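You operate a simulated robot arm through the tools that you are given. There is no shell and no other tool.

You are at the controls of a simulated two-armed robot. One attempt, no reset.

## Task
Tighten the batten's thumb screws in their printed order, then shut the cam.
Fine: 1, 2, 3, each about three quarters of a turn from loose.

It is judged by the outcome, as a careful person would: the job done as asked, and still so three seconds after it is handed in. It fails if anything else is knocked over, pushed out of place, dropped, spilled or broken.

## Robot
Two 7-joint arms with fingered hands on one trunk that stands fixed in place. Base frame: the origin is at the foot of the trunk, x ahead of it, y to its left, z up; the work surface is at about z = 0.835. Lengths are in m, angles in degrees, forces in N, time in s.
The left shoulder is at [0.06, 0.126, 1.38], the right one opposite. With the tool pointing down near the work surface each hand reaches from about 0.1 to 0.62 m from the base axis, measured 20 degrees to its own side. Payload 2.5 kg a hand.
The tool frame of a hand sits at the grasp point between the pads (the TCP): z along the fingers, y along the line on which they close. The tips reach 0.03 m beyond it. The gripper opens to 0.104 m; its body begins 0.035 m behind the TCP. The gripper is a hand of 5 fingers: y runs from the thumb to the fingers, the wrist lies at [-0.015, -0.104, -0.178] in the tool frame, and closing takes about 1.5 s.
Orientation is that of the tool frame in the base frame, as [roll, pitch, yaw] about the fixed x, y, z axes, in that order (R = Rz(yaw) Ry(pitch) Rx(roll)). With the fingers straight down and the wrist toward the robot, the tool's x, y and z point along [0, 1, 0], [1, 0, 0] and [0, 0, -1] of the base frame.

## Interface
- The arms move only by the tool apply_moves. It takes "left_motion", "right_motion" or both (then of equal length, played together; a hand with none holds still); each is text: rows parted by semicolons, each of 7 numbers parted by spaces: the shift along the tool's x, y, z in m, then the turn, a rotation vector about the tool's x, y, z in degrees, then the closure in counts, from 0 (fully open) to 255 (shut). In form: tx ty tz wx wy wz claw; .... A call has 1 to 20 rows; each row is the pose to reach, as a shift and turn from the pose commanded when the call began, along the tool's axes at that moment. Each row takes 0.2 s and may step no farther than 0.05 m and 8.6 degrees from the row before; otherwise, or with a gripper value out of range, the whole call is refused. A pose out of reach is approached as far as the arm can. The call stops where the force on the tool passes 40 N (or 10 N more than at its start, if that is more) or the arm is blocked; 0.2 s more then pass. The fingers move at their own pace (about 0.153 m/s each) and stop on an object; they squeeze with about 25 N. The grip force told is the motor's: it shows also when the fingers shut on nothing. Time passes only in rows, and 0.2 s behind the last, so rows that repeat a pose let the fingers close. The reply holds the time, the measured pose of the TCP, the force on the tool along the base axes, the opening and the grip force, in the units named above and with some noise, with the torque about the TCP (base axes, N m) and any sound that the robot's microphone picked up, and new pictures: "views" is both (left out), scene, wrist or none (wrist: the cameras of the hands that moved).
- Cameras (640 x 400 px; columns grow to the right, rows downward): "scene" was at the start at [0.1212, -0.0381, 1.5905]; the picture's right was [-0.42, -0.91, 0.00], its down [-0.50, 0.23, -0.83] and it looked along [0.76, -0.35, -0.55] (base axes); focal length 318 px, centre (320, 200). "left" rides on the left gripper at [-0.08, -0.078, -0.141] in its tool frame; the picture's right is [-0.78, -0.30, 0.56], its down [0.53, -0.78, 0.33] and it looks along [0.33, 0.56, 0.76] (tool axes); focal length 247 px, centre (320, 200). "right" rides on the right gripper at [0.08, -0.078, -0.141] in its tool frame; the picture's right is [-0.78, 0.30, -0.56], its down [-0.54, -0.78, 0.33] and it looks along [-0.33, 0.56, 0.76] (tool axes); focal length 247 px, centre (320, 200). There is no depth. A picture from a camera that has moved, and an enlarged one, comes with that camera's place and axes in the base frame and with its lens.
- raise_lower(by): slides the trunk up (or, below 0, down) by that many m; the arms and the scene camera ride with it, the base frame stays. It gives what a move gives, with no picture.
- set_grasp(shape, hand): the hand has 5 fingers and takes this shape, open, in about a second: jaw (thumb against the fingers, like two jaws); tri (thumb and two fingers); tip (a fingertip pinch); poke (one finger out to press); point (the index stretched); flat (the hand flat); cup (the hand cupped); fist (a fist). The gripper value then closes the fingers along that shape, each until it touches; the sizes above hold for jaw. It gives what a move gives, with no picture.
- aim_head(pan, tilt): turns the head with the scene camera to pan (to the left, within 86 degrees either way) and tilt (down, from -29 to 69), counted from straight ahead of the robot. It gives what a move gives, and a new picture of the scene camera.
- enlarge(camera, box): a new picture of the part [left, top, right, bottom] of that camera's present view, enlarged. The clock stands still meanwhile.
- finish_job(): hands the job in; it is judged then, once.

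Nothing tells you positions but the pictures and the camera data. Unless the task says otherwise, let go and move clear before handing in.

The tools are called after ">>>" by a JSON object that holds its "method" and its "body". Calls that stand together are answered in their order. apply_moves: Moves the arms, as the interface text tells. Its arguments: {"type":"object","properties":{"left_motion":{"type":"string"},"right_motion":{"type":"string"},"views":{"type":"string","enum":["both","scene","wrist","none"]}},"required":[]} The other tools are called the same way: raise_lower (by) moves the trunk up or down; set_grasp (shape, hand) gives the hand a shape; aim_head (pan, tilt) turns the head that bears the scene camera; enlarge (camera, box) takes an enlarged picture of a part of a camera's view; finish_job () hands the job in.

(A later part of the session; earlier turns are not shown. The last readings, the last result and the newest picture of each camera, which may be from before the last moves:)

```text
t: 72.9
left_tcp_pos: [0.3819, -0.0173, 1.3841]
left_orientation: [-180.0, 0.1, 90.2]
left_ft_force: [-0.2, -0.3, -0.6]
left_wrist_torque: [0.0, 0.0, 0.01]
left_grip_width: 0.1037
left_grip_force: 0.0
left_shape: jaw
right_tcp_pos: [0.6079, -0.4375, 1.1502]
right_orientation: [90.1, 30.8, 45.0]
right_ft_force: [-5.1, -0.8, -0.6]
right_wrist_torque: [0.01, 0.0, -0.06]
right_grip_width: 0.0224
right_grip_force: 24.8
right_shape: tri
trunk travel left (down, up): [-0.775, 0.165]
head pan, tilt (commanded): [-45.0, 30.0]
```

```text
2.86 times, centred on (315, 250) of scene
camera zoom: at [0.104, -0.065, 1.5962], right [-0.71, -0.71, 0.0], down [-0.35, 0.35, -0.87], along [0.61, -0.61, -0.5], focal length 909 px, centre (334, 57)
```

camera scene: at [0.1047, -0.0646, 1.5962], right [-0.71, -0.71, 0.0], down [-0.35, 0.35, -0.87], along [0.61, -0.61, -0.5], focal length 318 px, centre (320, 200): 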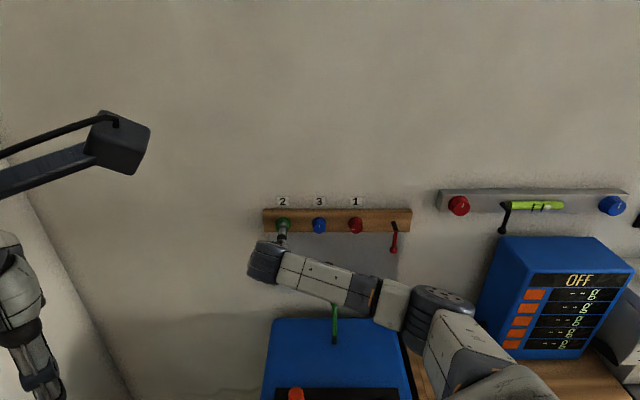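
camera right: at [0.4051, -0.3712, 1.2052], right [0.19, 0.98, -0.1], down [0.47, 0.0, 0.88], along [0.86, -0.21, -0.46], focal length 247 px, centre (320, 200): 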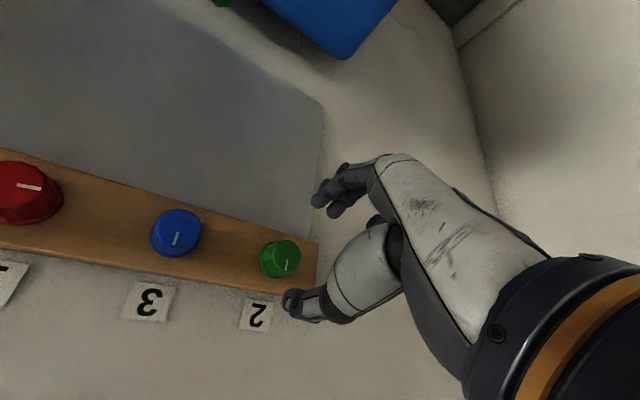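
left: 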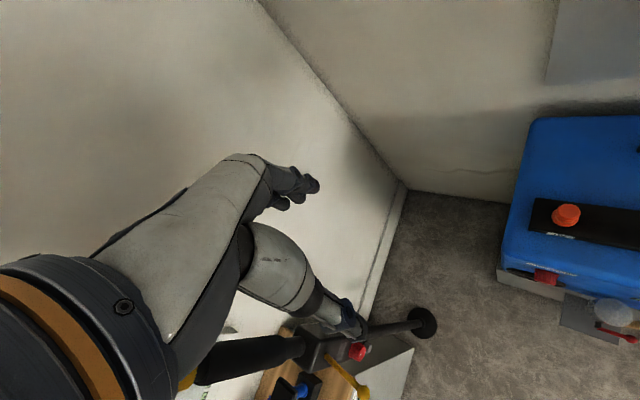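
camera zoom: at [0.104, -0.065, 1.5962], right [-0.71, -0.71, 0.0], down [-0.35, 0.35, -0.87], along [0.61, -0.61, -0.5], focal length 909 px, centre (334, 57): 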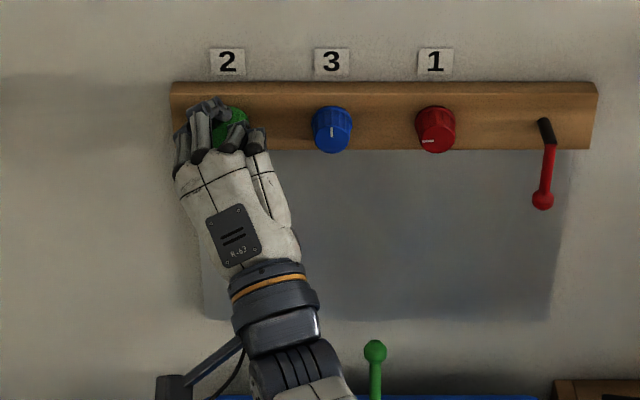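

The first green stroke is done at about 135°. Releasing, backing off and winding back for the second.

>>> {"method": "apply_moves", "body": {"right_motion": "0 0 0 0 0 0 150; 0 0 0 0 0 0 90; 0 0 0 0 0 0 90; 0 0 0 0 0 0 90; 0 0 0 0 0 0 90; 0 0 -0.012 0 0 0 90; 0 0 -0.025 0 0 0 90; 0 0 -0.038 0 0 0 90; 0 0 -0.05 0 0 0 90; 0 0 -0.05 0 0 0 90", "views": "none"}}

>>> {"method": "apply_moves", "body": {"right_motion": "0 0 0 0 0 -8 90; 0 0 0 0 0 -16 90; 0 0 0 0 0 -24 90; 0 0 0 0 0 -32 90; 0 0 0 0 0 -40 90; 0 0 0 0 0 -48 90; 0 0 0 0 0 -56 90; 0 0 0 0 0 -64 90; 0 0 0 0 0 -72 90; 0 0 0 0 0 -80 90; 0 0 0 0 0 -88 90; 0 0 0 0 0 -96 90; 0 0 0 0 0 -104 90; 0 0 0 0 0 -112 90; 0 0 0 0 0 -120 90; 0 0 0 0 0 -128 90; 0 0 0 0 0 -135 90; 0 0 0 0 0 -135 90", "views": "both"}}

>>> {"method": "enlarge", "body": {"camera": "right", "box": [220, 180, 340, 300]}}

```text
t: 75.1
left_tcp_pos: [0.3825, -0.0189, 1.3838]
left_orientation: [180.0, 0.0, 90.1]
left_ft_force: [1.0, -1.1, 0.0]
left_wrist_torque: [-0.04, -0.01, 0.01]
left_grip_width: 0.1038
left_grip_force: 0.0
left_shape: jaw
right_tcp_pos: [0.5731, -0.4024, 1.1498]
right_orientation: [90.1, 30.9, 45.2]
right_ft_force: [0.0, 0.6, 0.1]
right_wrist_torque: [-0.03, 0.0, 0.02]
right_grip_width: 0.0669
right_grip_force: 0.0
right_shape: tri
trunk travel left (down, up): [-0.775, 0.165]
head pan, tilt (commanded): [-45.0, 30.0]
```

```text
t: 78.9
left_tcp_pos: [0.3824, -0.0182, 1.3841]
left_orientation: [179.9, 0.1, 90.1]
left_ft_force: [0.2, 0.4, 0.0]
left_wrist_torque: [-0.05, 0.0, 0.01]
left_grip_width: 0.1036
left_grip_force: 0.0
left_shape: jaw
right_tcp_pos: [0.5726, -0.4032, 1.1506]
right_orientation: [-90.1, 13.9, -135.0]
right_ft_force: [0.5, -0.3, 0.3]
right_wrist_torque: [0.0, -0.02, 0.04]
right_grip_width: 0.0669
right_grip_force: 0.1
right_shape: tri
trunk travel left (down, up): [-0.775, 0.165]
head pan, tilt (commanded): [-45.0, 30.0]
camera scene: at [0.1045, -0.0648, 1.5962], right [-0.71, -0.71, 0.0], down [-0.35, 0.35, -0.87], along [0.61, -0.61, -0.5], focal length 318 px, centre (320, 200)
camera right: at [0.4047, -0.3714, 1.2061], right [0.19, 0.98, -0.1], down [0.47, 0.0, 0.88], along [0.86, -0.21, -0.46], focal length 247 px, centre (320, 200)
```

scene: 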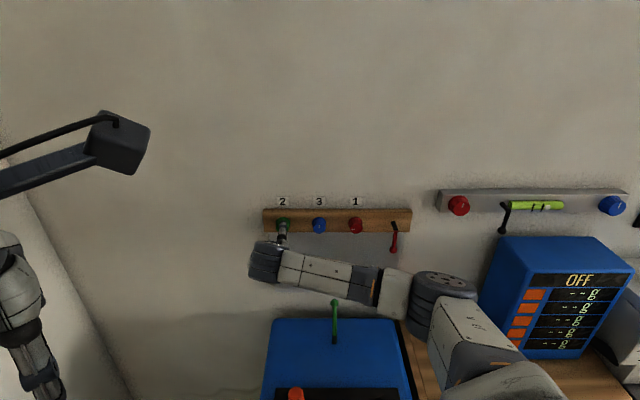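
right: 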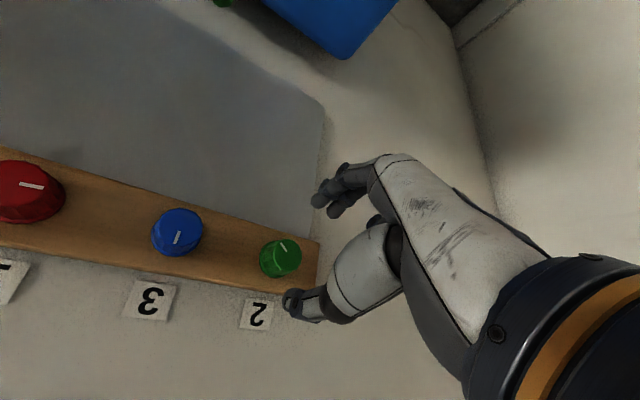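

```text
3.33 times, centred on (280, 240) of right
camera zoom: at [0.4047, -0.3714, 1.2061], right [0.19, 0.98, -0.1], down [0.47, 0.0, 0.88], along [0.86, -0.21, -0.46], focal length 823 px, centre (453, 67)
```

zoom: 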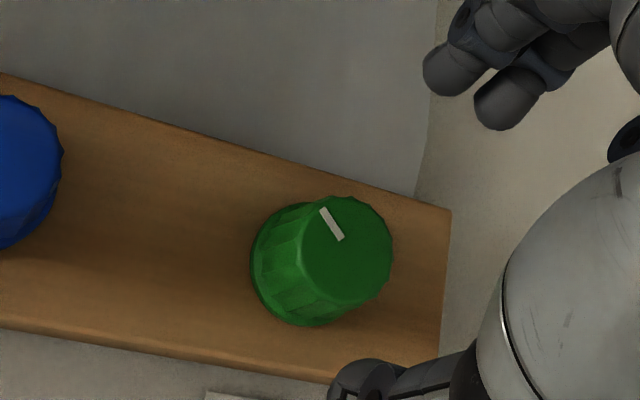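

The green marker is now at about 4:30, as expected for 135°. Advancing and gripping again.

>>> {"method": "apply_moves", "body": {"right_motion": "0 0 0.012 0 0 0 90; 0 0 0.025 0 0 0 90; 0 0 0.038 0 0 0 90; 0 0 0.05 0 0 0 90; 0 0 0.05 0 0 0 150; 0 0 0.05 0 0 0 200; 0 0 0.05 0 0 0 255; 0 0 0.05 0 0 0 255; 0 0 0.05 0 0 0 255; 0 0 0.05 0 0 0 255; 0 0 0.05 0 0 0 255; 0 0 0.05 0 0 0 255", "views": "none"}}

>>> {"method": "enlarge", "body": {"camera": "right", "box": [240, 150, 390, 300]}}

>>> {"method": "apply_moves", "body": {"right_motion": "0 0 0 0 0 7.5 255; 0 0 0 0 0 15 255; 0 0 0 0 0 22.5 255; 0 0 0 0 0 30 255; 0 0 0 0 0 37.5 255; 0 0 0 0 0 45 255; 0 0 0 0 0 52.5 255; 0 0 0 0 0 60 255; 0 0 0 0 0 67.5 255; 0 0 0 0 0 75 255; 0 0 0 0 0 82.5 255; 0 0 0 0 0 90 255; 0 0 0 0 0 97.5 255; 0 0 0 0 0 105 255; 0 0 0 0 0 105 255", "views": "none"}}

>>> {"method": "enlarge", "body": {"camera": "right", "box": [240, 150, 390, 300]}}

```text
t: 81.5
left_tcp_pos: [0.3837, -0.0189, 1.3845]
left_orientation: [-179.9, 0.0, 90.2]
left_ft_force: [-0.8, -0.9, -0.4]
left_wrist_torque: [0.03, -0.01, -0.02]
left_grip_width: 0.1035
left_grip_force: 0.0
left_shape: jaw
right_tcp_pos: [0.6086, -0.437, 1.1506]
right_orientation: [-90.0, 14.0, -134.8]
right_ft_force: [4.2, -1.2, 3.0]
right_wrist_torque: [-0.06, -0.05, 0.02]
right_grip_width: 0.023
right_grip_force: 25.4
right_shape: tri
trunk travel left (down, up): [-0.775, 0.165]
head pan, tilt (commanded): [-45.0, 30.0]
```

```text
2.67 times, centred on (315, 225) of right
camera zoom: at [0.4407, -0.4069, 1.2061], right [0.19, 0.98, -0.1], down [0.47, 0.0, 0.88], along [0.86, -0.21, -0.46], focal length 659 px, centre (333, 133)
```

zoom: 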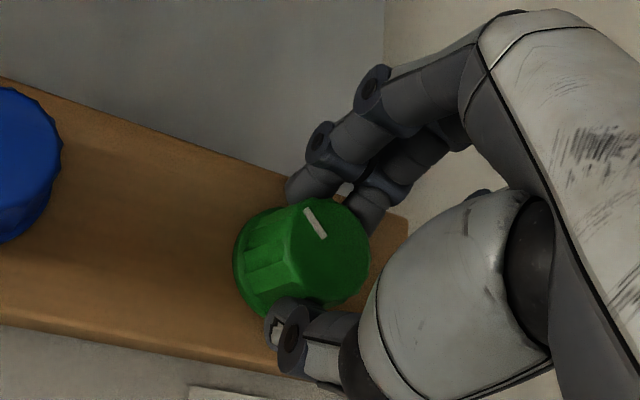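

```text
t: 84.7
left_tcp_pos: [0.3838, -0.0188, 1.3856]
left_orientation: [180.0, -0.1, 90.1]
left_ft_force: [0.2, 0.4, -0.4]
left_wrist_torque: [0.0, 0.0, -0.01]
left_grip_width: 0.1036
left_grip_force: 0.0
left_shape: jaw
right_tcp_pos: [0.6085, -0.4381, 1.1489]
right_orientation: [90.3, 60.9, 45.3]
right_ft_force: [0.2, -7.5, 2.2]
right_wrist_torque: [-0.06, -0.08, -0.04]
right_grip_width: 0.0222
right_grip_force: 24.7
right_shape: tri
trunk travel left (down, up): [-0.775, 0.165]
head pan, tilt (commanded): [-45.0, 30.0]
```

```text
2.67 times, centred on (315, 225) of right
camera zoom: at [0.4873, -0.3594, 1.0419], right [-0.48, 0.31, 0.82], down [-0.43, -0.9, 0.09], along [0.77, -0.31, 0.56], focal length 659 px, centre (333, 133)
```

zoom: 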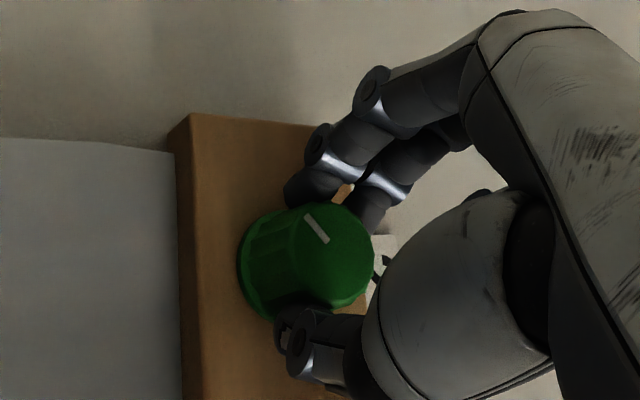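

About 240° done on green. Finishing the last 30°.

>>> {"method": "apply_moves", "body": {"right_motion": "0 0 0 0 0 5 255; 0 0 0 0 0 10 255; 0 0 0 0 0 15 255; 0 0 0 0 0 20 255; 0 0 0 0 0 25 255; 0 0 0 0 0 30 255; 0 0 0 0 0 30 255", "views": "none"}}

>>> {"method": "enlarge", "body": {"camera": "right", "box": [240, 150, 390, 300]}}

```text
t: 86.3
left_tcp_pos: [0.3836, -0.02, 1.3838]
left_orientation: [-180.0, 0.0, 90.0]
left_ft_force: [0.4, -0.5, 0.0]
left_wrist_torque: [-0.01, -0.02, 0.04]
left_grip_width: 0.1037
left_grip_force: 0.1
left_shape: jaw
right_tcp_pos: [0.6082, -0.4378, 1.1488]
right_orientation: [90.1, 30.9, 45.2]
right_ft_force: [-1.0, -5.0, -0.1]
right_wrist_torque: [-0.02, -0.04, -0.07]
right_grip_width: 0.0224
right_grip_force: 24.7
right_shape: tri
trunk travel left (down, up): [-0.775, 0.165]
head pan, tilt (commanded): [-45.0, 30.0]
```

```text
2.67 times, centred on (315, 225) of right
camera zoom: at [0.5282, -0.3187, 1.042], right [-0.76, 0.03, 0.65], down [-0.37, -0.84, -0.39], along [0.54, -0.54, 0.65], focal length 659 px, centre (333, 133)
```

zoom: 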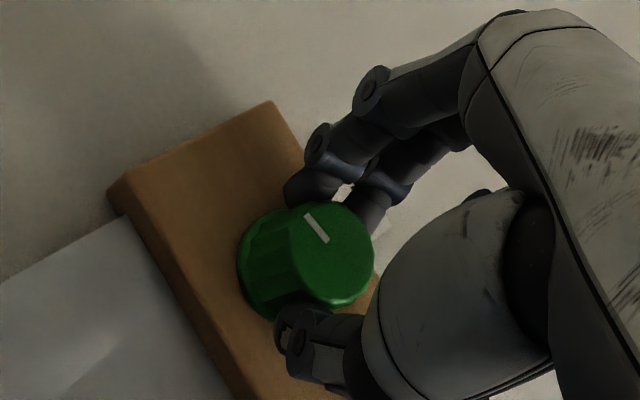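

Green's marker now lies along the batten, pointing left. I'll release and back off, then move to blue.

>>> {"method": "apply_moves", "body": {"right_motion": "0 0 0 0 0 0 150; 0 0 0 0 0 0 90; 0 0 0 0 0 0 90; 0 0 0 0 0 0 90; 0 0 0 0 0 0 90; 0 0 -0.012 0 0 0 90; 0 0 -0.025 0 0 0 90; 0 0 -0.038 0 0 0 90; 0 0 -0.05 0 0 0 90; 0 0 -0.075 0 0 0 90; 0 0 -0.1 0 0 0 90; 0 0 -0.1 0 0 0 90", "views": "scene"}}

>>> {"method": "enlarge", "body": {"camera": "right", "box": [60, 130, 390, 360]}}

>>> {"method": "enlarge", "body": {"camera": "scene", "box": [235, 190, 425, 310]}}

```text
t: 88.9
left_tcp_pos: [0.3838, -0.0189, 1.385]
left_orientation: [180.0, 0.1, 90.1]
left_ft_force: [-0.2, 0.1, -0.4]
left_wrist_torque: [0.01, -0.01, -0.03]
left_grip_width: 0.1038
left_grip_force: 0.1
left_shape: jaw
right_tcp_pos: [0.5371, -0.3674, 1.1507]
right_orientation: [90.1, 31.0, 45.2]
right_ft_force: [-0.2, 0.0, -0.3]
right_wrist_torque: [0.04, -0.03, 0.0]
right_grip_width: 0.067
right_grip_force: 0.1
right_shape: tri
trunk travel left (down, up): [-0.775, 0.165]
head pan, tilt (commanded): [-45.0, 30.0]
camera scene: at [0.1049, -0.0648, 1.5961], right [-0.71, -0.71, 0.0], down [-0.35, 0.35, -0.87], along [0.61, -0.61, -0.5], focal length 318 px, centre (320, 200)
```

scene: 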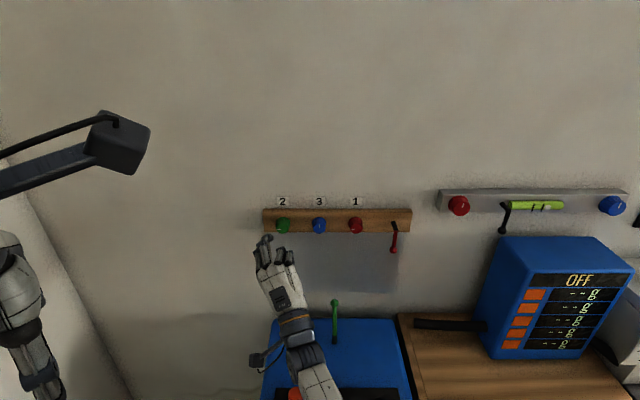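

```text
1.74 times, centred on (225, 245) of right
camera zoom: at [0.4572, -0.2482, 1.0415], right [-0.76, 0.03, 0.65], down [-0.37, -0.84, -0.39], along [0.54, -0.54, 0.65], focal length 430 px, centre (485, 122)
```

zoom: 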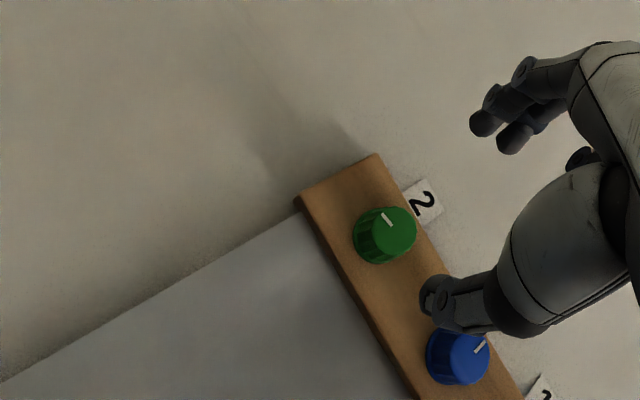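

```text
3.33 times, centred on (330, 250) of scene
camera zoom: at [0.1049, -0.0648, 1.5961], right [-0.71, -0.71, 0.0], down [-0.35, 0.35, -0.87], along [0.61, -0.61, -0.5], focal length 1060 px, centre (287, 33)
```

zoom: 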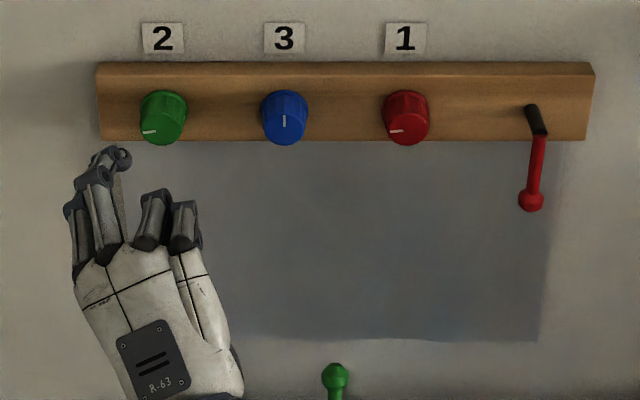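

Green and red both read 9 o'clock. Now screw 3 (blue): sliding 0.09 m right while rolling the wrist to about -155°.

>>> {"method": "apply_moves", "body": {"right_motion": "-0.0096 -0.0058 0 0 0 -7.75 90; -0.0192 -0.0115 0 0 0 -15.5 90; -0.0288 -0.0173 0 0 0 -23.25 90; -0.0384 -0.0231 0 0 0 -31 90; -0.0479 -0.0288 0 0 0 -38.75 90; -0.0575 -0.0346 0 0 0 -46.5 90; -0.0671 -0.0403 0 0 0 -54.25 90; -0.0767 -0.0461 0 0 0 -62 90; -0.0767 -0.0461 0 0 0 -69.75 90; -0.0767 -0.0461 0 0 0 -77.5 90; -0.0767 -0.0461 0 0 0 -85.25 90; -0.0767 -0.0461 0 0 0 -93 90; -0.0767 -0.0461 0 0 0 -100.75 90; -0.0767 -0.0461 0 0 0 -108.5 90; -0.0767 -0.0461 0 0 0 -116.25 90; -0.0767 -0.0461 0 0 0 -124 90; -0.0767 -0.0461 0.02 0 0 -124 90; -0.0767 -0.0461 0.04 0 0 -124 90; -0.0767 -0.0461 0.05 0 0 -124 90; -0.0767 -0.0461 0.05 0 0 -124 90", "views": "both"}}

>>> {"method": "enlarge", "body": {"camera": "right", "box": [220, 180, 340, 300]}}

>>> {"method": "enlarge", "body": {"camera": "scene", "box": [235, 190, 425, 310]}}

```text
t: 93.1
left_tcp_pos: [0.3837, -0.0187, 1.3856]
left_orientation: [179.9, 0.1, 90.2]
left_ft_force: [0.7, 0.0, 0.2]
left_wrist_torque: [-0.03, -0.03, -0.05]
left_grip_width: 0.1036
left_grip_force: 0.1
left_shape: jaw
right_tcp_pos: [0.5095, -0.4649, 1.1509]
right_orientation: [-90.1, 25.1, -135.1]
right_ft_force: [-0.1, 0.2, -0.5]
right_wrist_torque: [-0.02, 0.0, 0.01]
right_grip_width: 0.0668
right_grip_force: 0.0
right_shape: tri
trunk travel left (down, up): [-0.775, 0.165]
head pan, tilt (commanded): [-45.0, 30.0]
camera scene: at [0.1046, -0.0646, 1.5962], right [-0.71, -0.71, 0.0], down [-0.35, 0.35, -0.87], along [0.61, -0.61, -0.5], focal length 318 px, centre (320, 200)
camera right: at [0.3349, -0.441, 1.1867], right [0.19, 0.98, 0.06], down [0.35, -0.12, 0.93], along [0.92, -0.16, -0.36], focal length 247 px, centre (320, 200)
```

scene: 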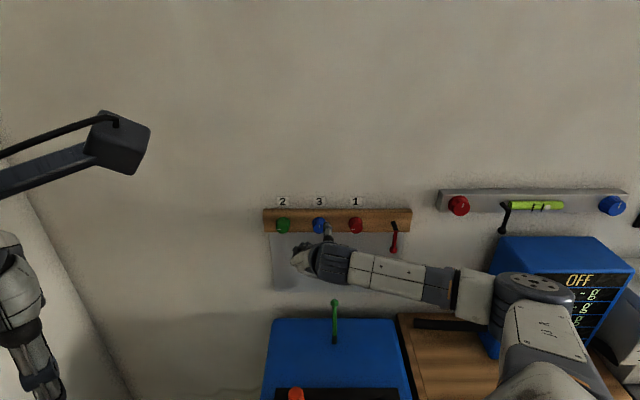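
right: 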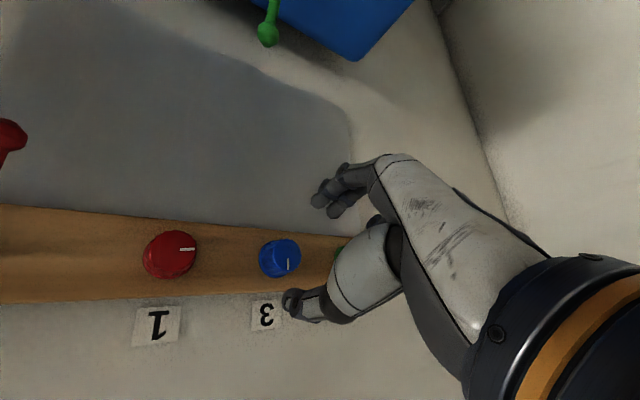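

```text
3.33 times, centred on (280, 240) of right
camera zoom: at [0.3349, -0.441, 1.1867], right [0.19, 0.98, 0.06], down [0.35, -0.12, 0.93], along [0.92, -0.16, -0.36], focal length 823 px, centre (453, 67)
```

zoom: 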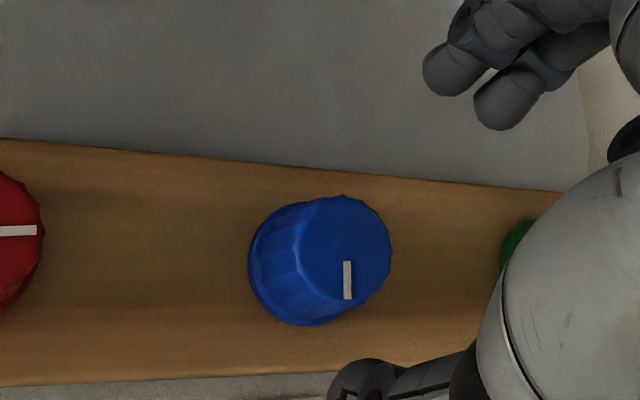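

```text
3.33 times, centred on (330, 250) of scene
camera zoom: at [0.1046, -0.0646, 1.5962], right [-0.71, -0.71, 0.0], down [-0.35, 0.35, -0.87], along [0.61, -0.61, -0.5], focal length 1060 px, centre (287, 33)
```

zoom: 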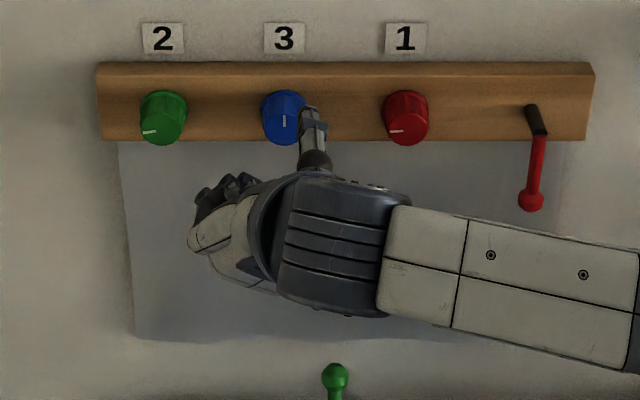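

Blue is centred within a millimetre. Advancing, gripping and making the first stroke.

>>> {"method": "apply_moves", "body": {"right_motion": "0 -0.0003 0.01 0 0 0 90; 0 -0.0003 0.02 0 0 0 90; 0 -0.0003 0.03 0 0 0 90; 0 -0.0003 0.04 0 0 0 90; 0 -0.0003 0.05 0 0 0 90; 0 -0.0003 0.05 0 0 0 90; 0 -0.0003 0.05 0 0 0 150; 0 -0.0003 0.05 0 0 0 200; 0 -0.0003 0.05 0 0 0 255; 0 -0.0003 0.05 0 0 0 255; 0 -0.0003 0.05 0 0 0 255; 0 -0.0003 0.05 0 0 0 255; 0 -0.0003 0.05 0 0 0 255; 0 -0.0003 0.05 0 0 0 255", "views": "none"}}

>>> {"method": "enlarge", "body": {"camera": "right", "box": [240, 150, 390, 300]}}

>>> {"method": "enlarge", "body": {"camera": "scene", "box": [235, 190, 425, 310]}}

```text
t: 96.1
left_tcp_pos: [0.384, -0.0185, 1.3856]
left_orientation: [-180.0, 0.1, 90.1]
left_ft_force: [0.2, 0.2, 0.7]
left_wrist_torque: [0.01, 0.02, -0.02]
left_grip_width: 0.1034
left_grip_force: 0.0
left_shape: jaw
right_tcp_pos: [0.546, -0.5007, 1.1507]
right_orientation: [-90.0, 25.1, -135.0]
right_ft_force: [1.4, -1.6, 2.9]
right_wrist_torque: [-0.05, -0.02, -0.02]
right_grip_width: 0.0231
right_grip_force: 25.1
right_shape: tri
trunk travel left (down, up): [-0.775, 0.165]
head pan, tilt (commanded): [-45.0, 30.0]
```

```text
2.67 times, centred on (315, 225) of right
camera zoom: at [0.3705, -0.4766, 1.1865], right [0.19, 0.98, 0.06], down [0.35, -0.12, 0.93], along [0.92, -0.16, -0.36], focal length 659 px, centre (333, 133)
```

zoom: 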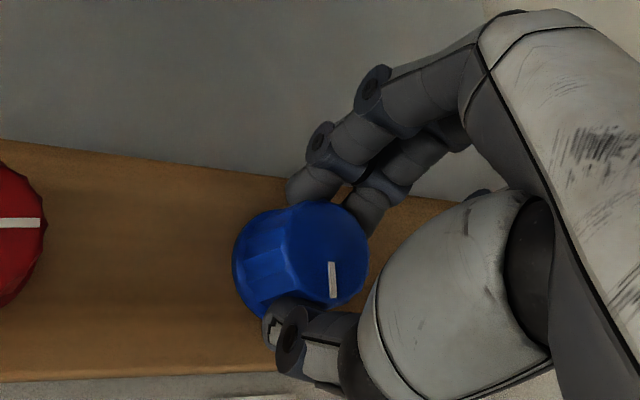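

```text
3.33 times, centred on (330, 250) of scene
camera zoom: at [0.1047, -0.0647, 1.5962], right [-0.71, -0.71, 0.0], down [-0.35, 0.35, -0.87], along [0.61, -0.61, -0.5], focal length 1060 px, centre (287, 33)
```

zoom: 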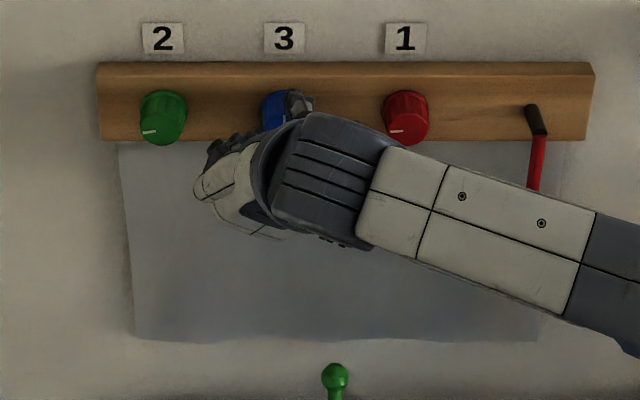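

Blue is gripped. Turning the first part of the stroke.

>>> {"method": "apply_moves", "body": {"right_motion": "0 0 0 0 0 6 255; 0 0 0 0 0 12 255; 0 0 0 0 0 19 255; 0 0 0 0 0 26 255; 0 0 0 0 0 33 255; 0 0 0 0 0 40 255; 0 0 0 0 0 47 255; 0 0 0 0 0 54 255; 0 0 0 0 0 61 255; 0 0 0 0 0 68 255", "views": "none"}}

>>> {"method": "enlarge", "body": {"camera": "right", "box": [240, 150, 390, 300]}}

>>> {"method": "enlarge", "body": {"camera": "scene", "box": [235, 190, 425, 310]}}

```text
t: 98.3
left_tcp_pos: [0.3828, -0.0186, 1.386]
left_orientation: [-180.0, 0.1, 90.2]
left_ft_force: [0.4, -0.2, -0.7]
left_wrist_torque: [0.04, -0.01, -0.03]
left_grip_width: 0.1036
left_grip_force: 0.0
left_shape: jaw
right_tcp_pos: [0.5444, -0.5019, 1.1502]
right_orientation: [92.0, 86.8, 47.1]
right_ft_force: [1.2, -5.5, 3.8]
right_wrist_torque: [-0.06, -0.04, -0.02]
right_grip_width: 0.023
right_grip_force: 25.5
right_shape: tri
trunk travel left (down, up): [-0.775, 0.165]
head pan, tilt (commanded): [-45.0, 30.0]
```

```text
2.67 times, centred on (315, 225) of right
camera zoom: at [0.3925, -0.4541, 1.0659], right [-0.21, 0.57, 0.79], down [-0.33, -0.81, 0.49], along [0.92, -0.16, 0.36], focal length 659 px, centre (333, 133)
```

zoom: 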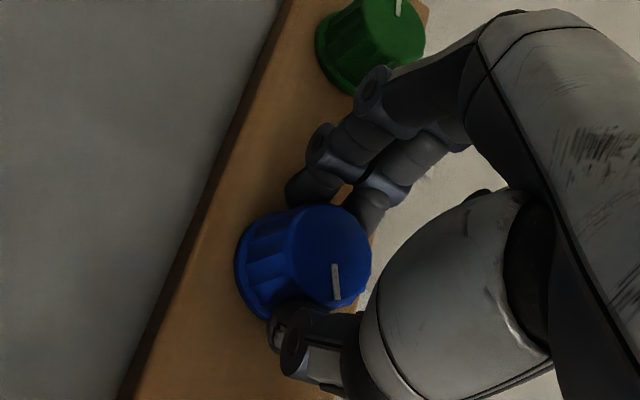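

```text
3.33 times, centred on (330, 250) of scene
camera zoom: at [0.1044, -0.0653, 1.5962], right [-0.71, -0.71, 0.0], down [-0.35, 0.35, -0.87], along [0.61, -0.61, -0.5], focal length 1060 px, centre (287, 33)
```

zoom: 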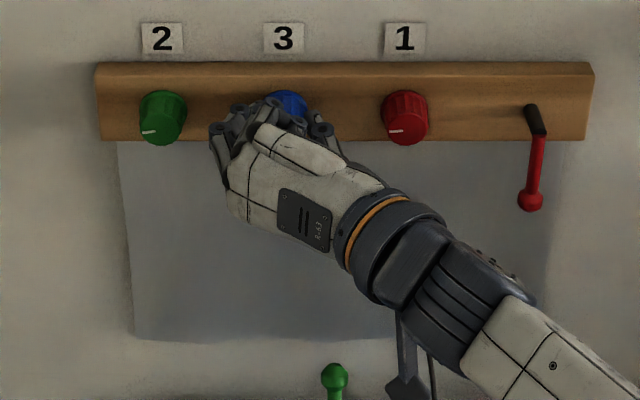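

Blue is following, and green is undisturbed. Continuing to 135°.

>>> {"method": "apply_moves", "body": {"right_motion": "0 0 0 0 0 7 255; 0 0 0 0 0 14 255; 0 0 0 0 0 21 255; 0 0 0 0 0 28 255; 0 0 0 0 0 35 255; 0 0 0 0 0 42 255; 0 0 0 0 0 49 255; 0 0 0 0 0 56 255; 0 0 0 0 0 63 255; 0 0 0 0 0 67 255; 0 0 0 0 0 67 255", "views": "none"}}

>>> {"method": "enlarge", "body": {"camera": "right", "box": [240, 150, 390, 300]}}

>>> {"method": "apply_moves", "body": {"right_motion": "0 0 0 0 0 0 150; 0 0 0 0 0 0 90; 0 0 0 0 0 0 90; 0 0 0 0 0 0 90; 0 0 0 0 0 0 90; 0 0 -0.012 0 0 0 90; 0 0 -0.025 0 0 0 90; 0 0 -0.038 0 0 0 90; 0 0 -0.05 0 0 0 90; 0 0 -0.05 0 0 0 90", "views": "none"}}

>>> {"method": "enlarge", "body": {"camera": "right", "box": [140, 130, 390, 340]}}

```text
t: 100.7
left_tcp_pos: [0.3833, -0.0188, 1.3832]
left_orientation: [179.9, 0.1, 90.1]
left_ft_force: [-0.9, 0.5, 0.4]
left_wrist_torque: [0.01, 0.02, 0.01]
left_grip_width: 0.1033
left_grip_force: 0.0
left_shape: jaw
right_tcp_pos: [0.5443, -0.5023, 1.1499]
right_orientation: [90.1, 19.9, 45.2]
right_ft_force: [-2.9, -4.9, 0.4]
right_wrist_torque: [-0.02, -0.05, -0.06]
right_grip_width: 0.0227
right_grip_force: 25.2
right_shape: tri
trunk travel left (down, up): [-0.775, 0.165]
head pan, tilt (commanded): [-45.0, 30.0]
```

```text
2.67 times, centred on (315, 225) of right
camera zoom: at [0.4788, -0.3678, 1.0498], right [-0.84, -0.05, 0.54], down [-0.31, -0.78, -0.55], along [0.45, -0.63, 0.64], focal length 659 px, centre (333, 133)
```

zoom: 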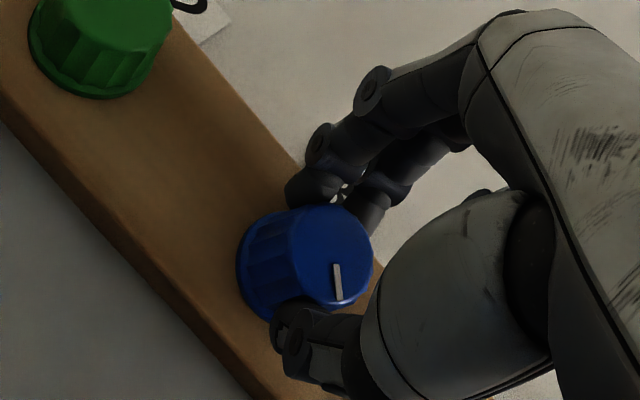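

```text
t: 102.9
left_tcp_pos: [0.3832, -0.0189, 1.3851]
left_orientation: [180.0, 0.1, 90.1]
left_ft_force: [0.5, -0.5, -0.6]
left_wrist_torque: [-0.03, 0.0, -0.04]
left_grip_width: 0.1037
left_grip_force: 0.0
left_shape: jaw
right_tcp_pos: [0.5108, -0.4672, 1.1497]
right_orientation: [90.1, 20.0, 45.1]
right_ft_force: [-0.3, -0.1, 0.4]
right_wrist_torque: [0.04, -0.01, -0.03]
right_grip_width: 0.0672
right_grip_force: 0.1
right_shape: tri
trunk travel left (down, up): [-0.775, 0.165]
head pan, tilt (commanded): [-45.0, 30.0]
```

```text
1.90 times, centred on (265, 235) of right
camera zoom: at [0.4437, -0.3322, 1.0498], right [-0.84, -0.05, 0.54], down [-0.31, -0.78, -0.55], along [0.45, -0.63, 0.64], focal length 470 px, centre (425, 133)
```

zoom: 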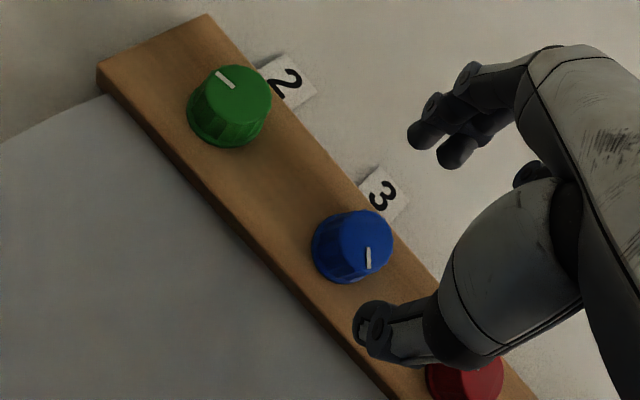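

The first blue stroke is done at 135°, with the marker at about 4:30. Winding back and gripping again for the second.

>>> {"method": "apply_moves", "body": {"right_motion": "0 0 0 0 0 -8 90; 0 0 0 0 0 -16 90; 0 0 0 0 0 -24 90; 0 0 0 0 0 -32 90; 0 0 0 0 0 -40 90; 0 0 0 0 0 -48 90; 0 0 0 0 0 -56 90; 0 0 0 0 0 -64 90; 0 0 0 0 0 -72 90; 0 0 0 0 0 -80 90; 0 0 0 0 0 -88 90; 0 0 0 0 0 -96 90; 0 0 0 0 0 -104 90; 0 0 0 0 0 -112 90; 0 0 0 0 0 -120 90; 0 0 0 0 0 -128 90; 0 0 0 0 0 -135 90; 0 0 0 0 0 -135 90", "views": "none"}}

>>> {"method": "enlarge", "body": {"camera": "right", "box": [220, 180, 340, 300]}}

>>> {"method": "apply_moves", "body": {"right_motion": "0 0 0.012 0 0 0 90; 0 0 0.025 0 0 0 90; 0 0 0.038 0 0 0 90; 0 0 0.05 0 0 0 90; 0 0 0.05 0 0 0 150; 0 0 0.05 0 0 0 200; 0 0 0.05 0 0 0 255; 0 0 0.05 0 0 0 255; 0 0 0.05 0 0 0 255; 0 0 0.05 0 0 0 255; 0 0 0.05 0 0 0 255; 0 0 0.05 0 0 0 255", "views": "none"}}

>>> {"method": "enlarge", "body": {"camera": "right", "box": [240, 150, 390, 300]}}

```text
t: 106.7
left_tcp_pos: [0.3825, -0.0177, 1.3834]
left_orientation: [-180.0, 0.0, 90.1]
left_ft_force: [0.2, -0.2, -0.8]
left_wrist_torque: [0.0, 0.01, -0.03]
left_grip_width: 0.1035
left_grip_force: 0.0
left_shape: jaw
right_tcp_pos: [0.5092, -0.4663, 1.1499]
right_orientation: [-90.1, 24.8, -135.0]
right_ft_force: [-0.4, -0.6, -0.1]
right_wrist_torque: [0.0, 0.02, -0.03]
right_grip_width: 0.0669
right_grip_force: 0.1
right_shape: tri
trunk travel left (down, up): [-0.775, 0.165]
head pan, tilt (commanded): [-45.0, 30.0]
```

```text
3.33 times, centred on (280, 240) of right
camera zoom: at [0.3351, -0.4412, 1.1869], right [0.19, 0.98, 0.06], down [0.35, -0.12, 0.93], along [0.92, -0.16, -0.36], focal length 823 px, centre (453, 67)
```

zoom: 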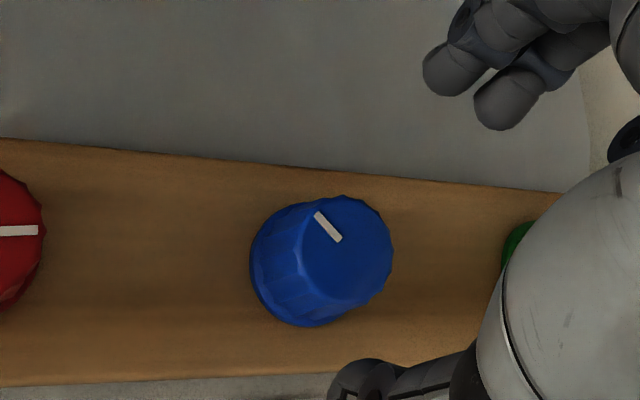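

```text
t: 109.3
left_tcp_pos: [0.3831, -0.0182, 1.3837]
left_orientation: [-180.0, 0.2, 90.1]
left_ft_force: [0.7, -0.7, -0.2]
left_wrist_torque: [0.0, 0.02, 0.0]
left_grip_width: 0.1035
left_grip_force: 0.0
left_shape: jaw
right_tcp_pos: [0.5453, -0.5008, 1.1507]
right_orientation: [-90.0, 24.9, -135.0]
right_ft_force: [2.0, -2.8, 3.2]
right_wrist_torque: [-0.02, -0.08, -0.06]
right_grip_width: 0.0228
right_grip_force: 25.3
right_shape: tri
trunk travel left (down, up): [-0.775, 0.165]
head pan, tilt (commanded): [-45.0, 30.0]
```

```text
2.67 times, centred on (315, 225) of right
camera zoom: at [0.3705, -0.4768, 1.1867], right [0.19, 0.98, 0.06], down [0.35, -0.12, 0.93], along [0.92, -0.16, -0.36], focal length 659 px, centre (333, 133)
```

zoom: 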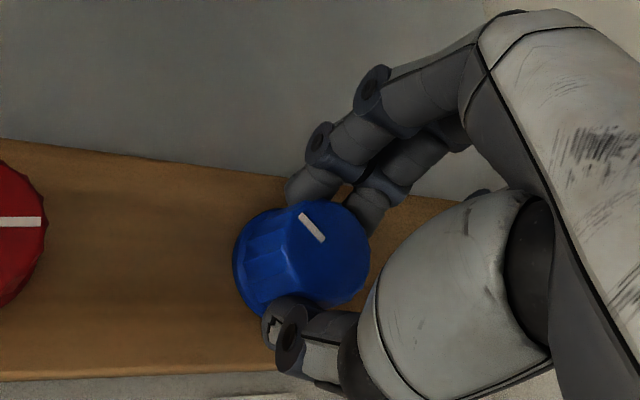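

Blue is held again. Turning the second 135° and checking at the end.

>>> {"method": "apply_moves", "body": {"right_motion": "0 0 0 0 0 7.5 255; 0 0 0 0 0 15 255; 0 0 0 0 0 22.5 255; 0 0 0 0 0 30 255; 0 0 0 0 0 37.5 255; 0 0 0 0 0 45 255; 0 0 0 0 0 52.5 255; 0 0 0 0 0 60 255; 0 0 0 0 0 67.5 255; 0 0 0 0 0 75 255; 0 0 0 0 0 82.5 255; 0 0 0 0 0 90 255; 0 0 0 0 0 97.5 255; 0 0 0 0 0 105 255; 0 0 0 0 0 112.5 255; 0 0 0 0 0 120 255; 0 0 0 0 0 125 255; 0 0 0 0 0 130 255; 0 0 0 0 0 135 255; 0 0 0 0 0 135 255", "views": "none"}}

>>> {"method": "enlarge", "body": {"camera": "right", "box": [240, 150, 390, 300]}}

>>> {"method": "enlarge", "body": {"camera": "scene", "box": [235, 190, 425, 310]}}

```text
t: 113.5
left_tcp_pos: [0.3834, -0.0177, 1.3849]
left_orientation: [180.0, -0.1, 90.1]
left_ft_force: [0.3, 0.6, 0.6]
left_wrist_torque: [0.04, 0.01, 0.0]
left_grip_width: 0.1037
left_grip_force: 0.0
left_shape: jaw
right_tcp_pos: [0.5458, -0.5015, 1.1496]
right_orientation: [90.1, 19.9, 45.1]
right_ft_force: [-0.3, -5.3, -0.8]
right_wrist_torque: [-0.06, -0.04, -0.05]
right_grip_width: 0.0223
right_grip_force: 25.4
right_shape: tri
trunk travel left (down, up): [-0.775, 0.165]
head pan, tilt (commanded): [-45.0, 30.0]
```

```text
2.67 times, centred on (315, 225) of right
camera zoom: at [0.479, -0.3676, 1.0496], right [-0.84, -0.05, 0.54], down [-0.31, -0.78, -0.55], along [0.45, -0.63, 0.64], focal length 659 px, centre (333, 133)
```

zoom: 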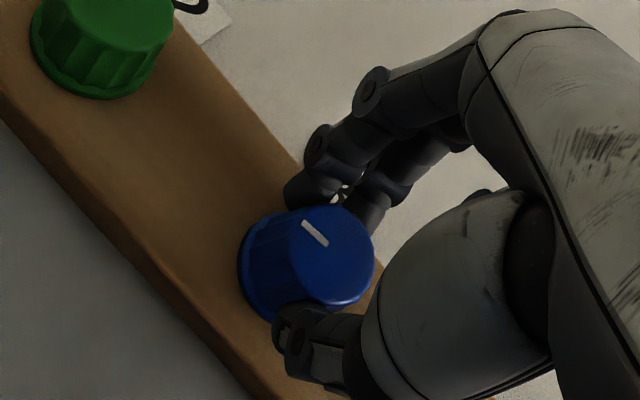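

```text
3.33 times, centred on (330, 250) of scene
camera zoom: at [0.1046, -0.0657, 1.5961], right [-0.71, -0.71, 0.0], down [-0.35, 0.35, -0.87], along [0.61, -0.61, -0.5], focal length 1060 px, centre (287, 33)
```

zoom: 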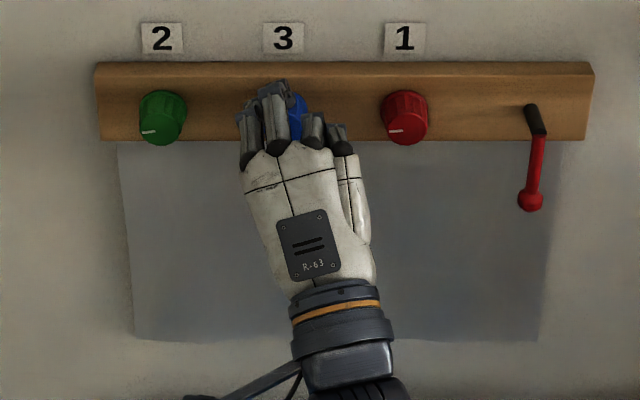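

Blue has made its three quarters of a turn. Releasing and backing well off to check all three and study the cam.

>>> {"method": "apply_moves", "body": {"right_motion": "0 0 0 0 0 0 150; 0 0 0 0 0 0 90; 0 0 0 0 0 0 90; 0 0 0 0 0 0 90; 0 0 0 0 0 0 90; 0 0 -0.012 0 0 0 90; 0 0 -0.025 0 0 0 90; 0 0 -0.038 0 0 0 90; 0 0 -0.05 0 0 0 90; 0 0 -0.08 0 0 0 90; 0 0 -0.12 0 0 0 90; 0 0 -0.14 0 0 0 90; 0 0 -0.14 0 0 0 90", "views": "both"}}

>>> {"method": "enlarge", "body": {"camera": "scene", "box": [255, 190, 425, 296]}}

>>> {"method": "enlarge", "body": {"camera": "right", "box": [60, 130, 390, 390]}}

```text
t: 116.3
left_tcp_pos: [0.383, -0.0178, 1.3853]
left_orientation: [180.0, 0.1, 90.1]
left_ft_force: [0.6, -0.4, 0.1]
left_wrist_torque: [0.0, 0.0, -0.04]
left_grip_width: 0.1035
left_grip_force: 0.0
left_shape: jaw
right_tcp_pos: [0.4467, -0.4028, 1.15]
right_orientation: [90.1, 20.1, 45.1]
right_ft_force: [0.1, 0.9, 1.0]
right_wrist_torque: [-0.03, 0.01, 0.01]
right_grip_width: 0.067
right_grip_force: 0.0
right_shape: tri
trunk travel left (down, up): [-0.775, 0.165]
head pan, tilt (commanded): [-45.0, 30.0]
camera scene: at [0.1047, -0.0647, 1.5961], right [-0.71, -0.71, 0.0], down [-0.35, 0.35, -0.87], along [0.61, -0.61, -0.5], focal length 318 px, centre (320, 200)
camera right: at [0.3804, -0.2685, 1.0499], right [-0.84, -0.05, 0.54], down [-0.31, -0.78, -0.55], along [0.45, -0.63, 0.64], focal length 247 px, centre (320, 200)
```

scene: 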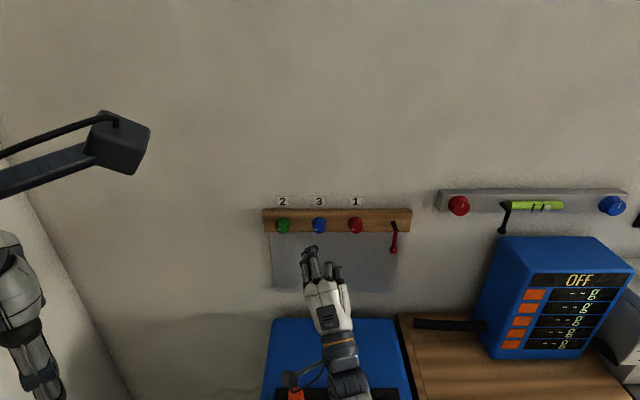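
right: 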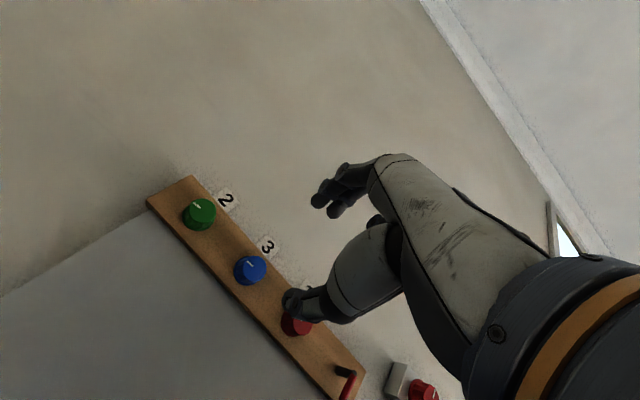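

```text
3.76 times, centred on (340, 243) of scene
camera zoom: at [0.1047, -0.0647, 1.5961], right [-0.71, -0.71, 0.0], down [-0.35, 0.35, -0.87], along [0.61, -0.61, -0.5], focal length 1197 px, centre (245, 38)
```

zoom: 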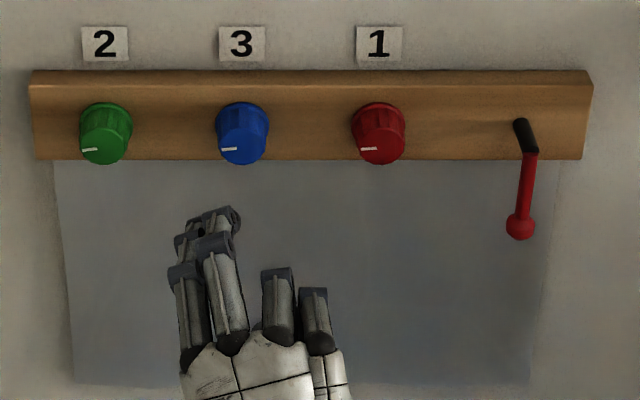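

```text
1.54 times, centred on (225, 260) of right
camera zoom: at [0.3804, -0.2685, 1.0499], right [-0.84, -0.05, 0.54], down [-0.31, -0.78, -0.55], along [0.45, -0.63, 0.64], focal length 380 px, centre (466, 108)
```

zoom: 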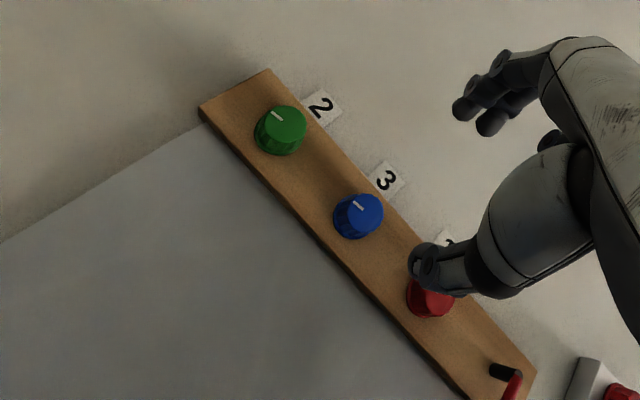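

All three markers now point to 9 o'clock. Before touching the cam, I'll look closely for any stop or marking that shows which way it shuts.

>>> {"method": "enlarge", "body": {"camera": "scene", "box": [375, 200, 425, 260]}}

>>> {"method": "enlarge", "body": {"camera": "right", "box": [280, 320, 460, 400]}}

```text
6.67 times, centred on (400, 230) of scene
camera zoom: at [0.1047, -0.0647, 1.5961], right [-0.71, -0.71, 0.0], down [-0.35, 0.35, -0.87], along [0.61, -0.61, -0.5], focal length 2120 px, centre (-213, 0)
```

zoom: 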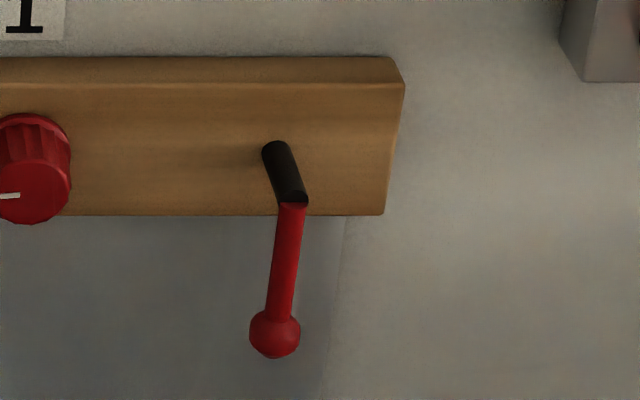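

```text
3.56 times, centred on (370, 360) of right
camera zoom: at [0.3804, -0.2685, 1.0499], right [-0.84, -0.05, 0.54], down [-0.31, -0.78, -0.55], along [0.45, -0.63, 0.64], focal length 878 px, centre (142, -369)
```

zoom: 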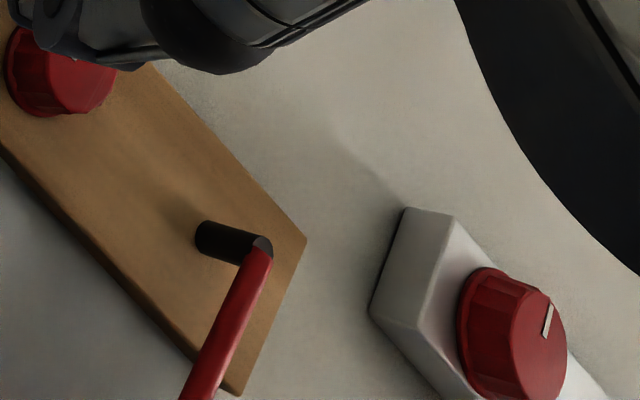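

There are no markings or visible stop, so I'll grip the handle stem and feel gently for the free direction. I'll move to a standoff in front of the crank with the wrist at -90°, which leaves room to swing either way.

>>> {"method": "apply_moves", "body": {"right_motion": "-0.0162 -0.01 0 0 0 -7 90; -0.0325 -0.0199 0 0 0 -14 90; -0.0487 -0.0299 0 0 0 -21 90; -0.0649 -0.0398 0 0 0 -28 90; -0.0812 -0.0498 0 0 0 -35 90; -0.0974 -0.0597 0 0 0 -42 90; -0.1136 -0.0697 0 0 0 -49 90; -0.1298 -0.0796 0 0 0 -56 90; -0.1461 -0.0896 0 0 0 -63 90; -0.1623 -0.0995 0 0 0 -70 90; -0.1623 -0.0995 0 0 0 -70 90", "views": "both"}}

>>> {"method": "enlarge", "body": {"camera": "right", "box": [200, 150, 380, 320]}}

```text
t: 118.7
left_tcp_pos: [0.3842, -0.0183, 1.3853]
left_orientation: [-179.9, 0.1, 90.2]
left_ft_force: [0.2, -0.5, 0.1]
left_wrist_torque: [0.03, -0.02, 0.0]
left_grip_width: 0.1039
left_grip_force: 0.0
left_shape: jaw
right_tcp_pos: [0.3144, -0.5344, 1.112]
right_orientation: [-100.7, 89.9, -145.6]
right_ft_force: [-1.2, -0.2, 0.7]
right_wrist_torque: [0.0, 0.03, 0.01]
right_grip_width: 0.0671
right_grip_force: 0.1
right_shape: tri
trunk travel left (down, up): [-0.775, 0.165]
head pan, tilt (commanded): [-45.0, 30.0]
camera scene: at [0.1048, -0.0646, 1.5961], right [-0.71, -0.71, 0.0], down [-0.35, 0.35, -0.87], along [0.61, -0.61, -0.5], focal length 318 px, centre (320, 200)
camera right: at [0.1592, -0.4902, 1.0327], right [-0.18, 0.6, 0.78], down [-0.31, -0.78, 0.54], along [0.93, -0.14, 0.33], focal length 247 px, centre (320, 200)
```

scene: 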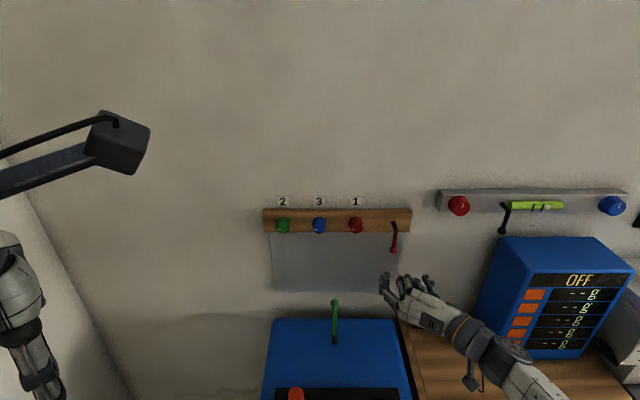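
right: 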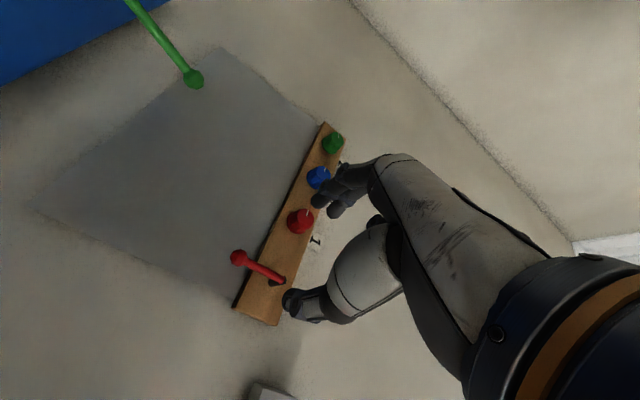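

```text
2.35 times, centred on (290, 235) of right
camera zoom: at [0.1592, -0.4902, 1.0327], right [-0.18, 0.6, 0.78], down [-0.31, -0.78, 0.54], along [0.93, -0.14, 0.33], focal length 581 px, centre (391, 118)
```

zoom: 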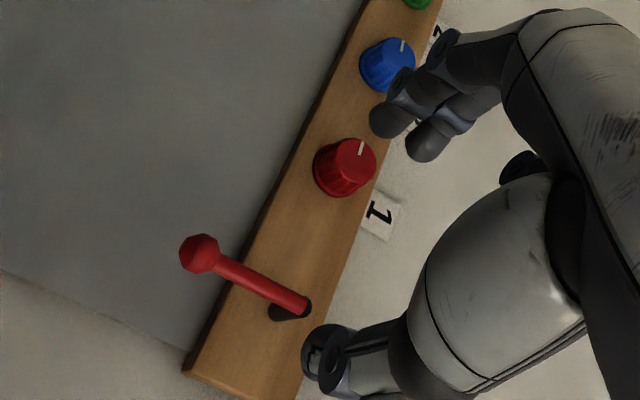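

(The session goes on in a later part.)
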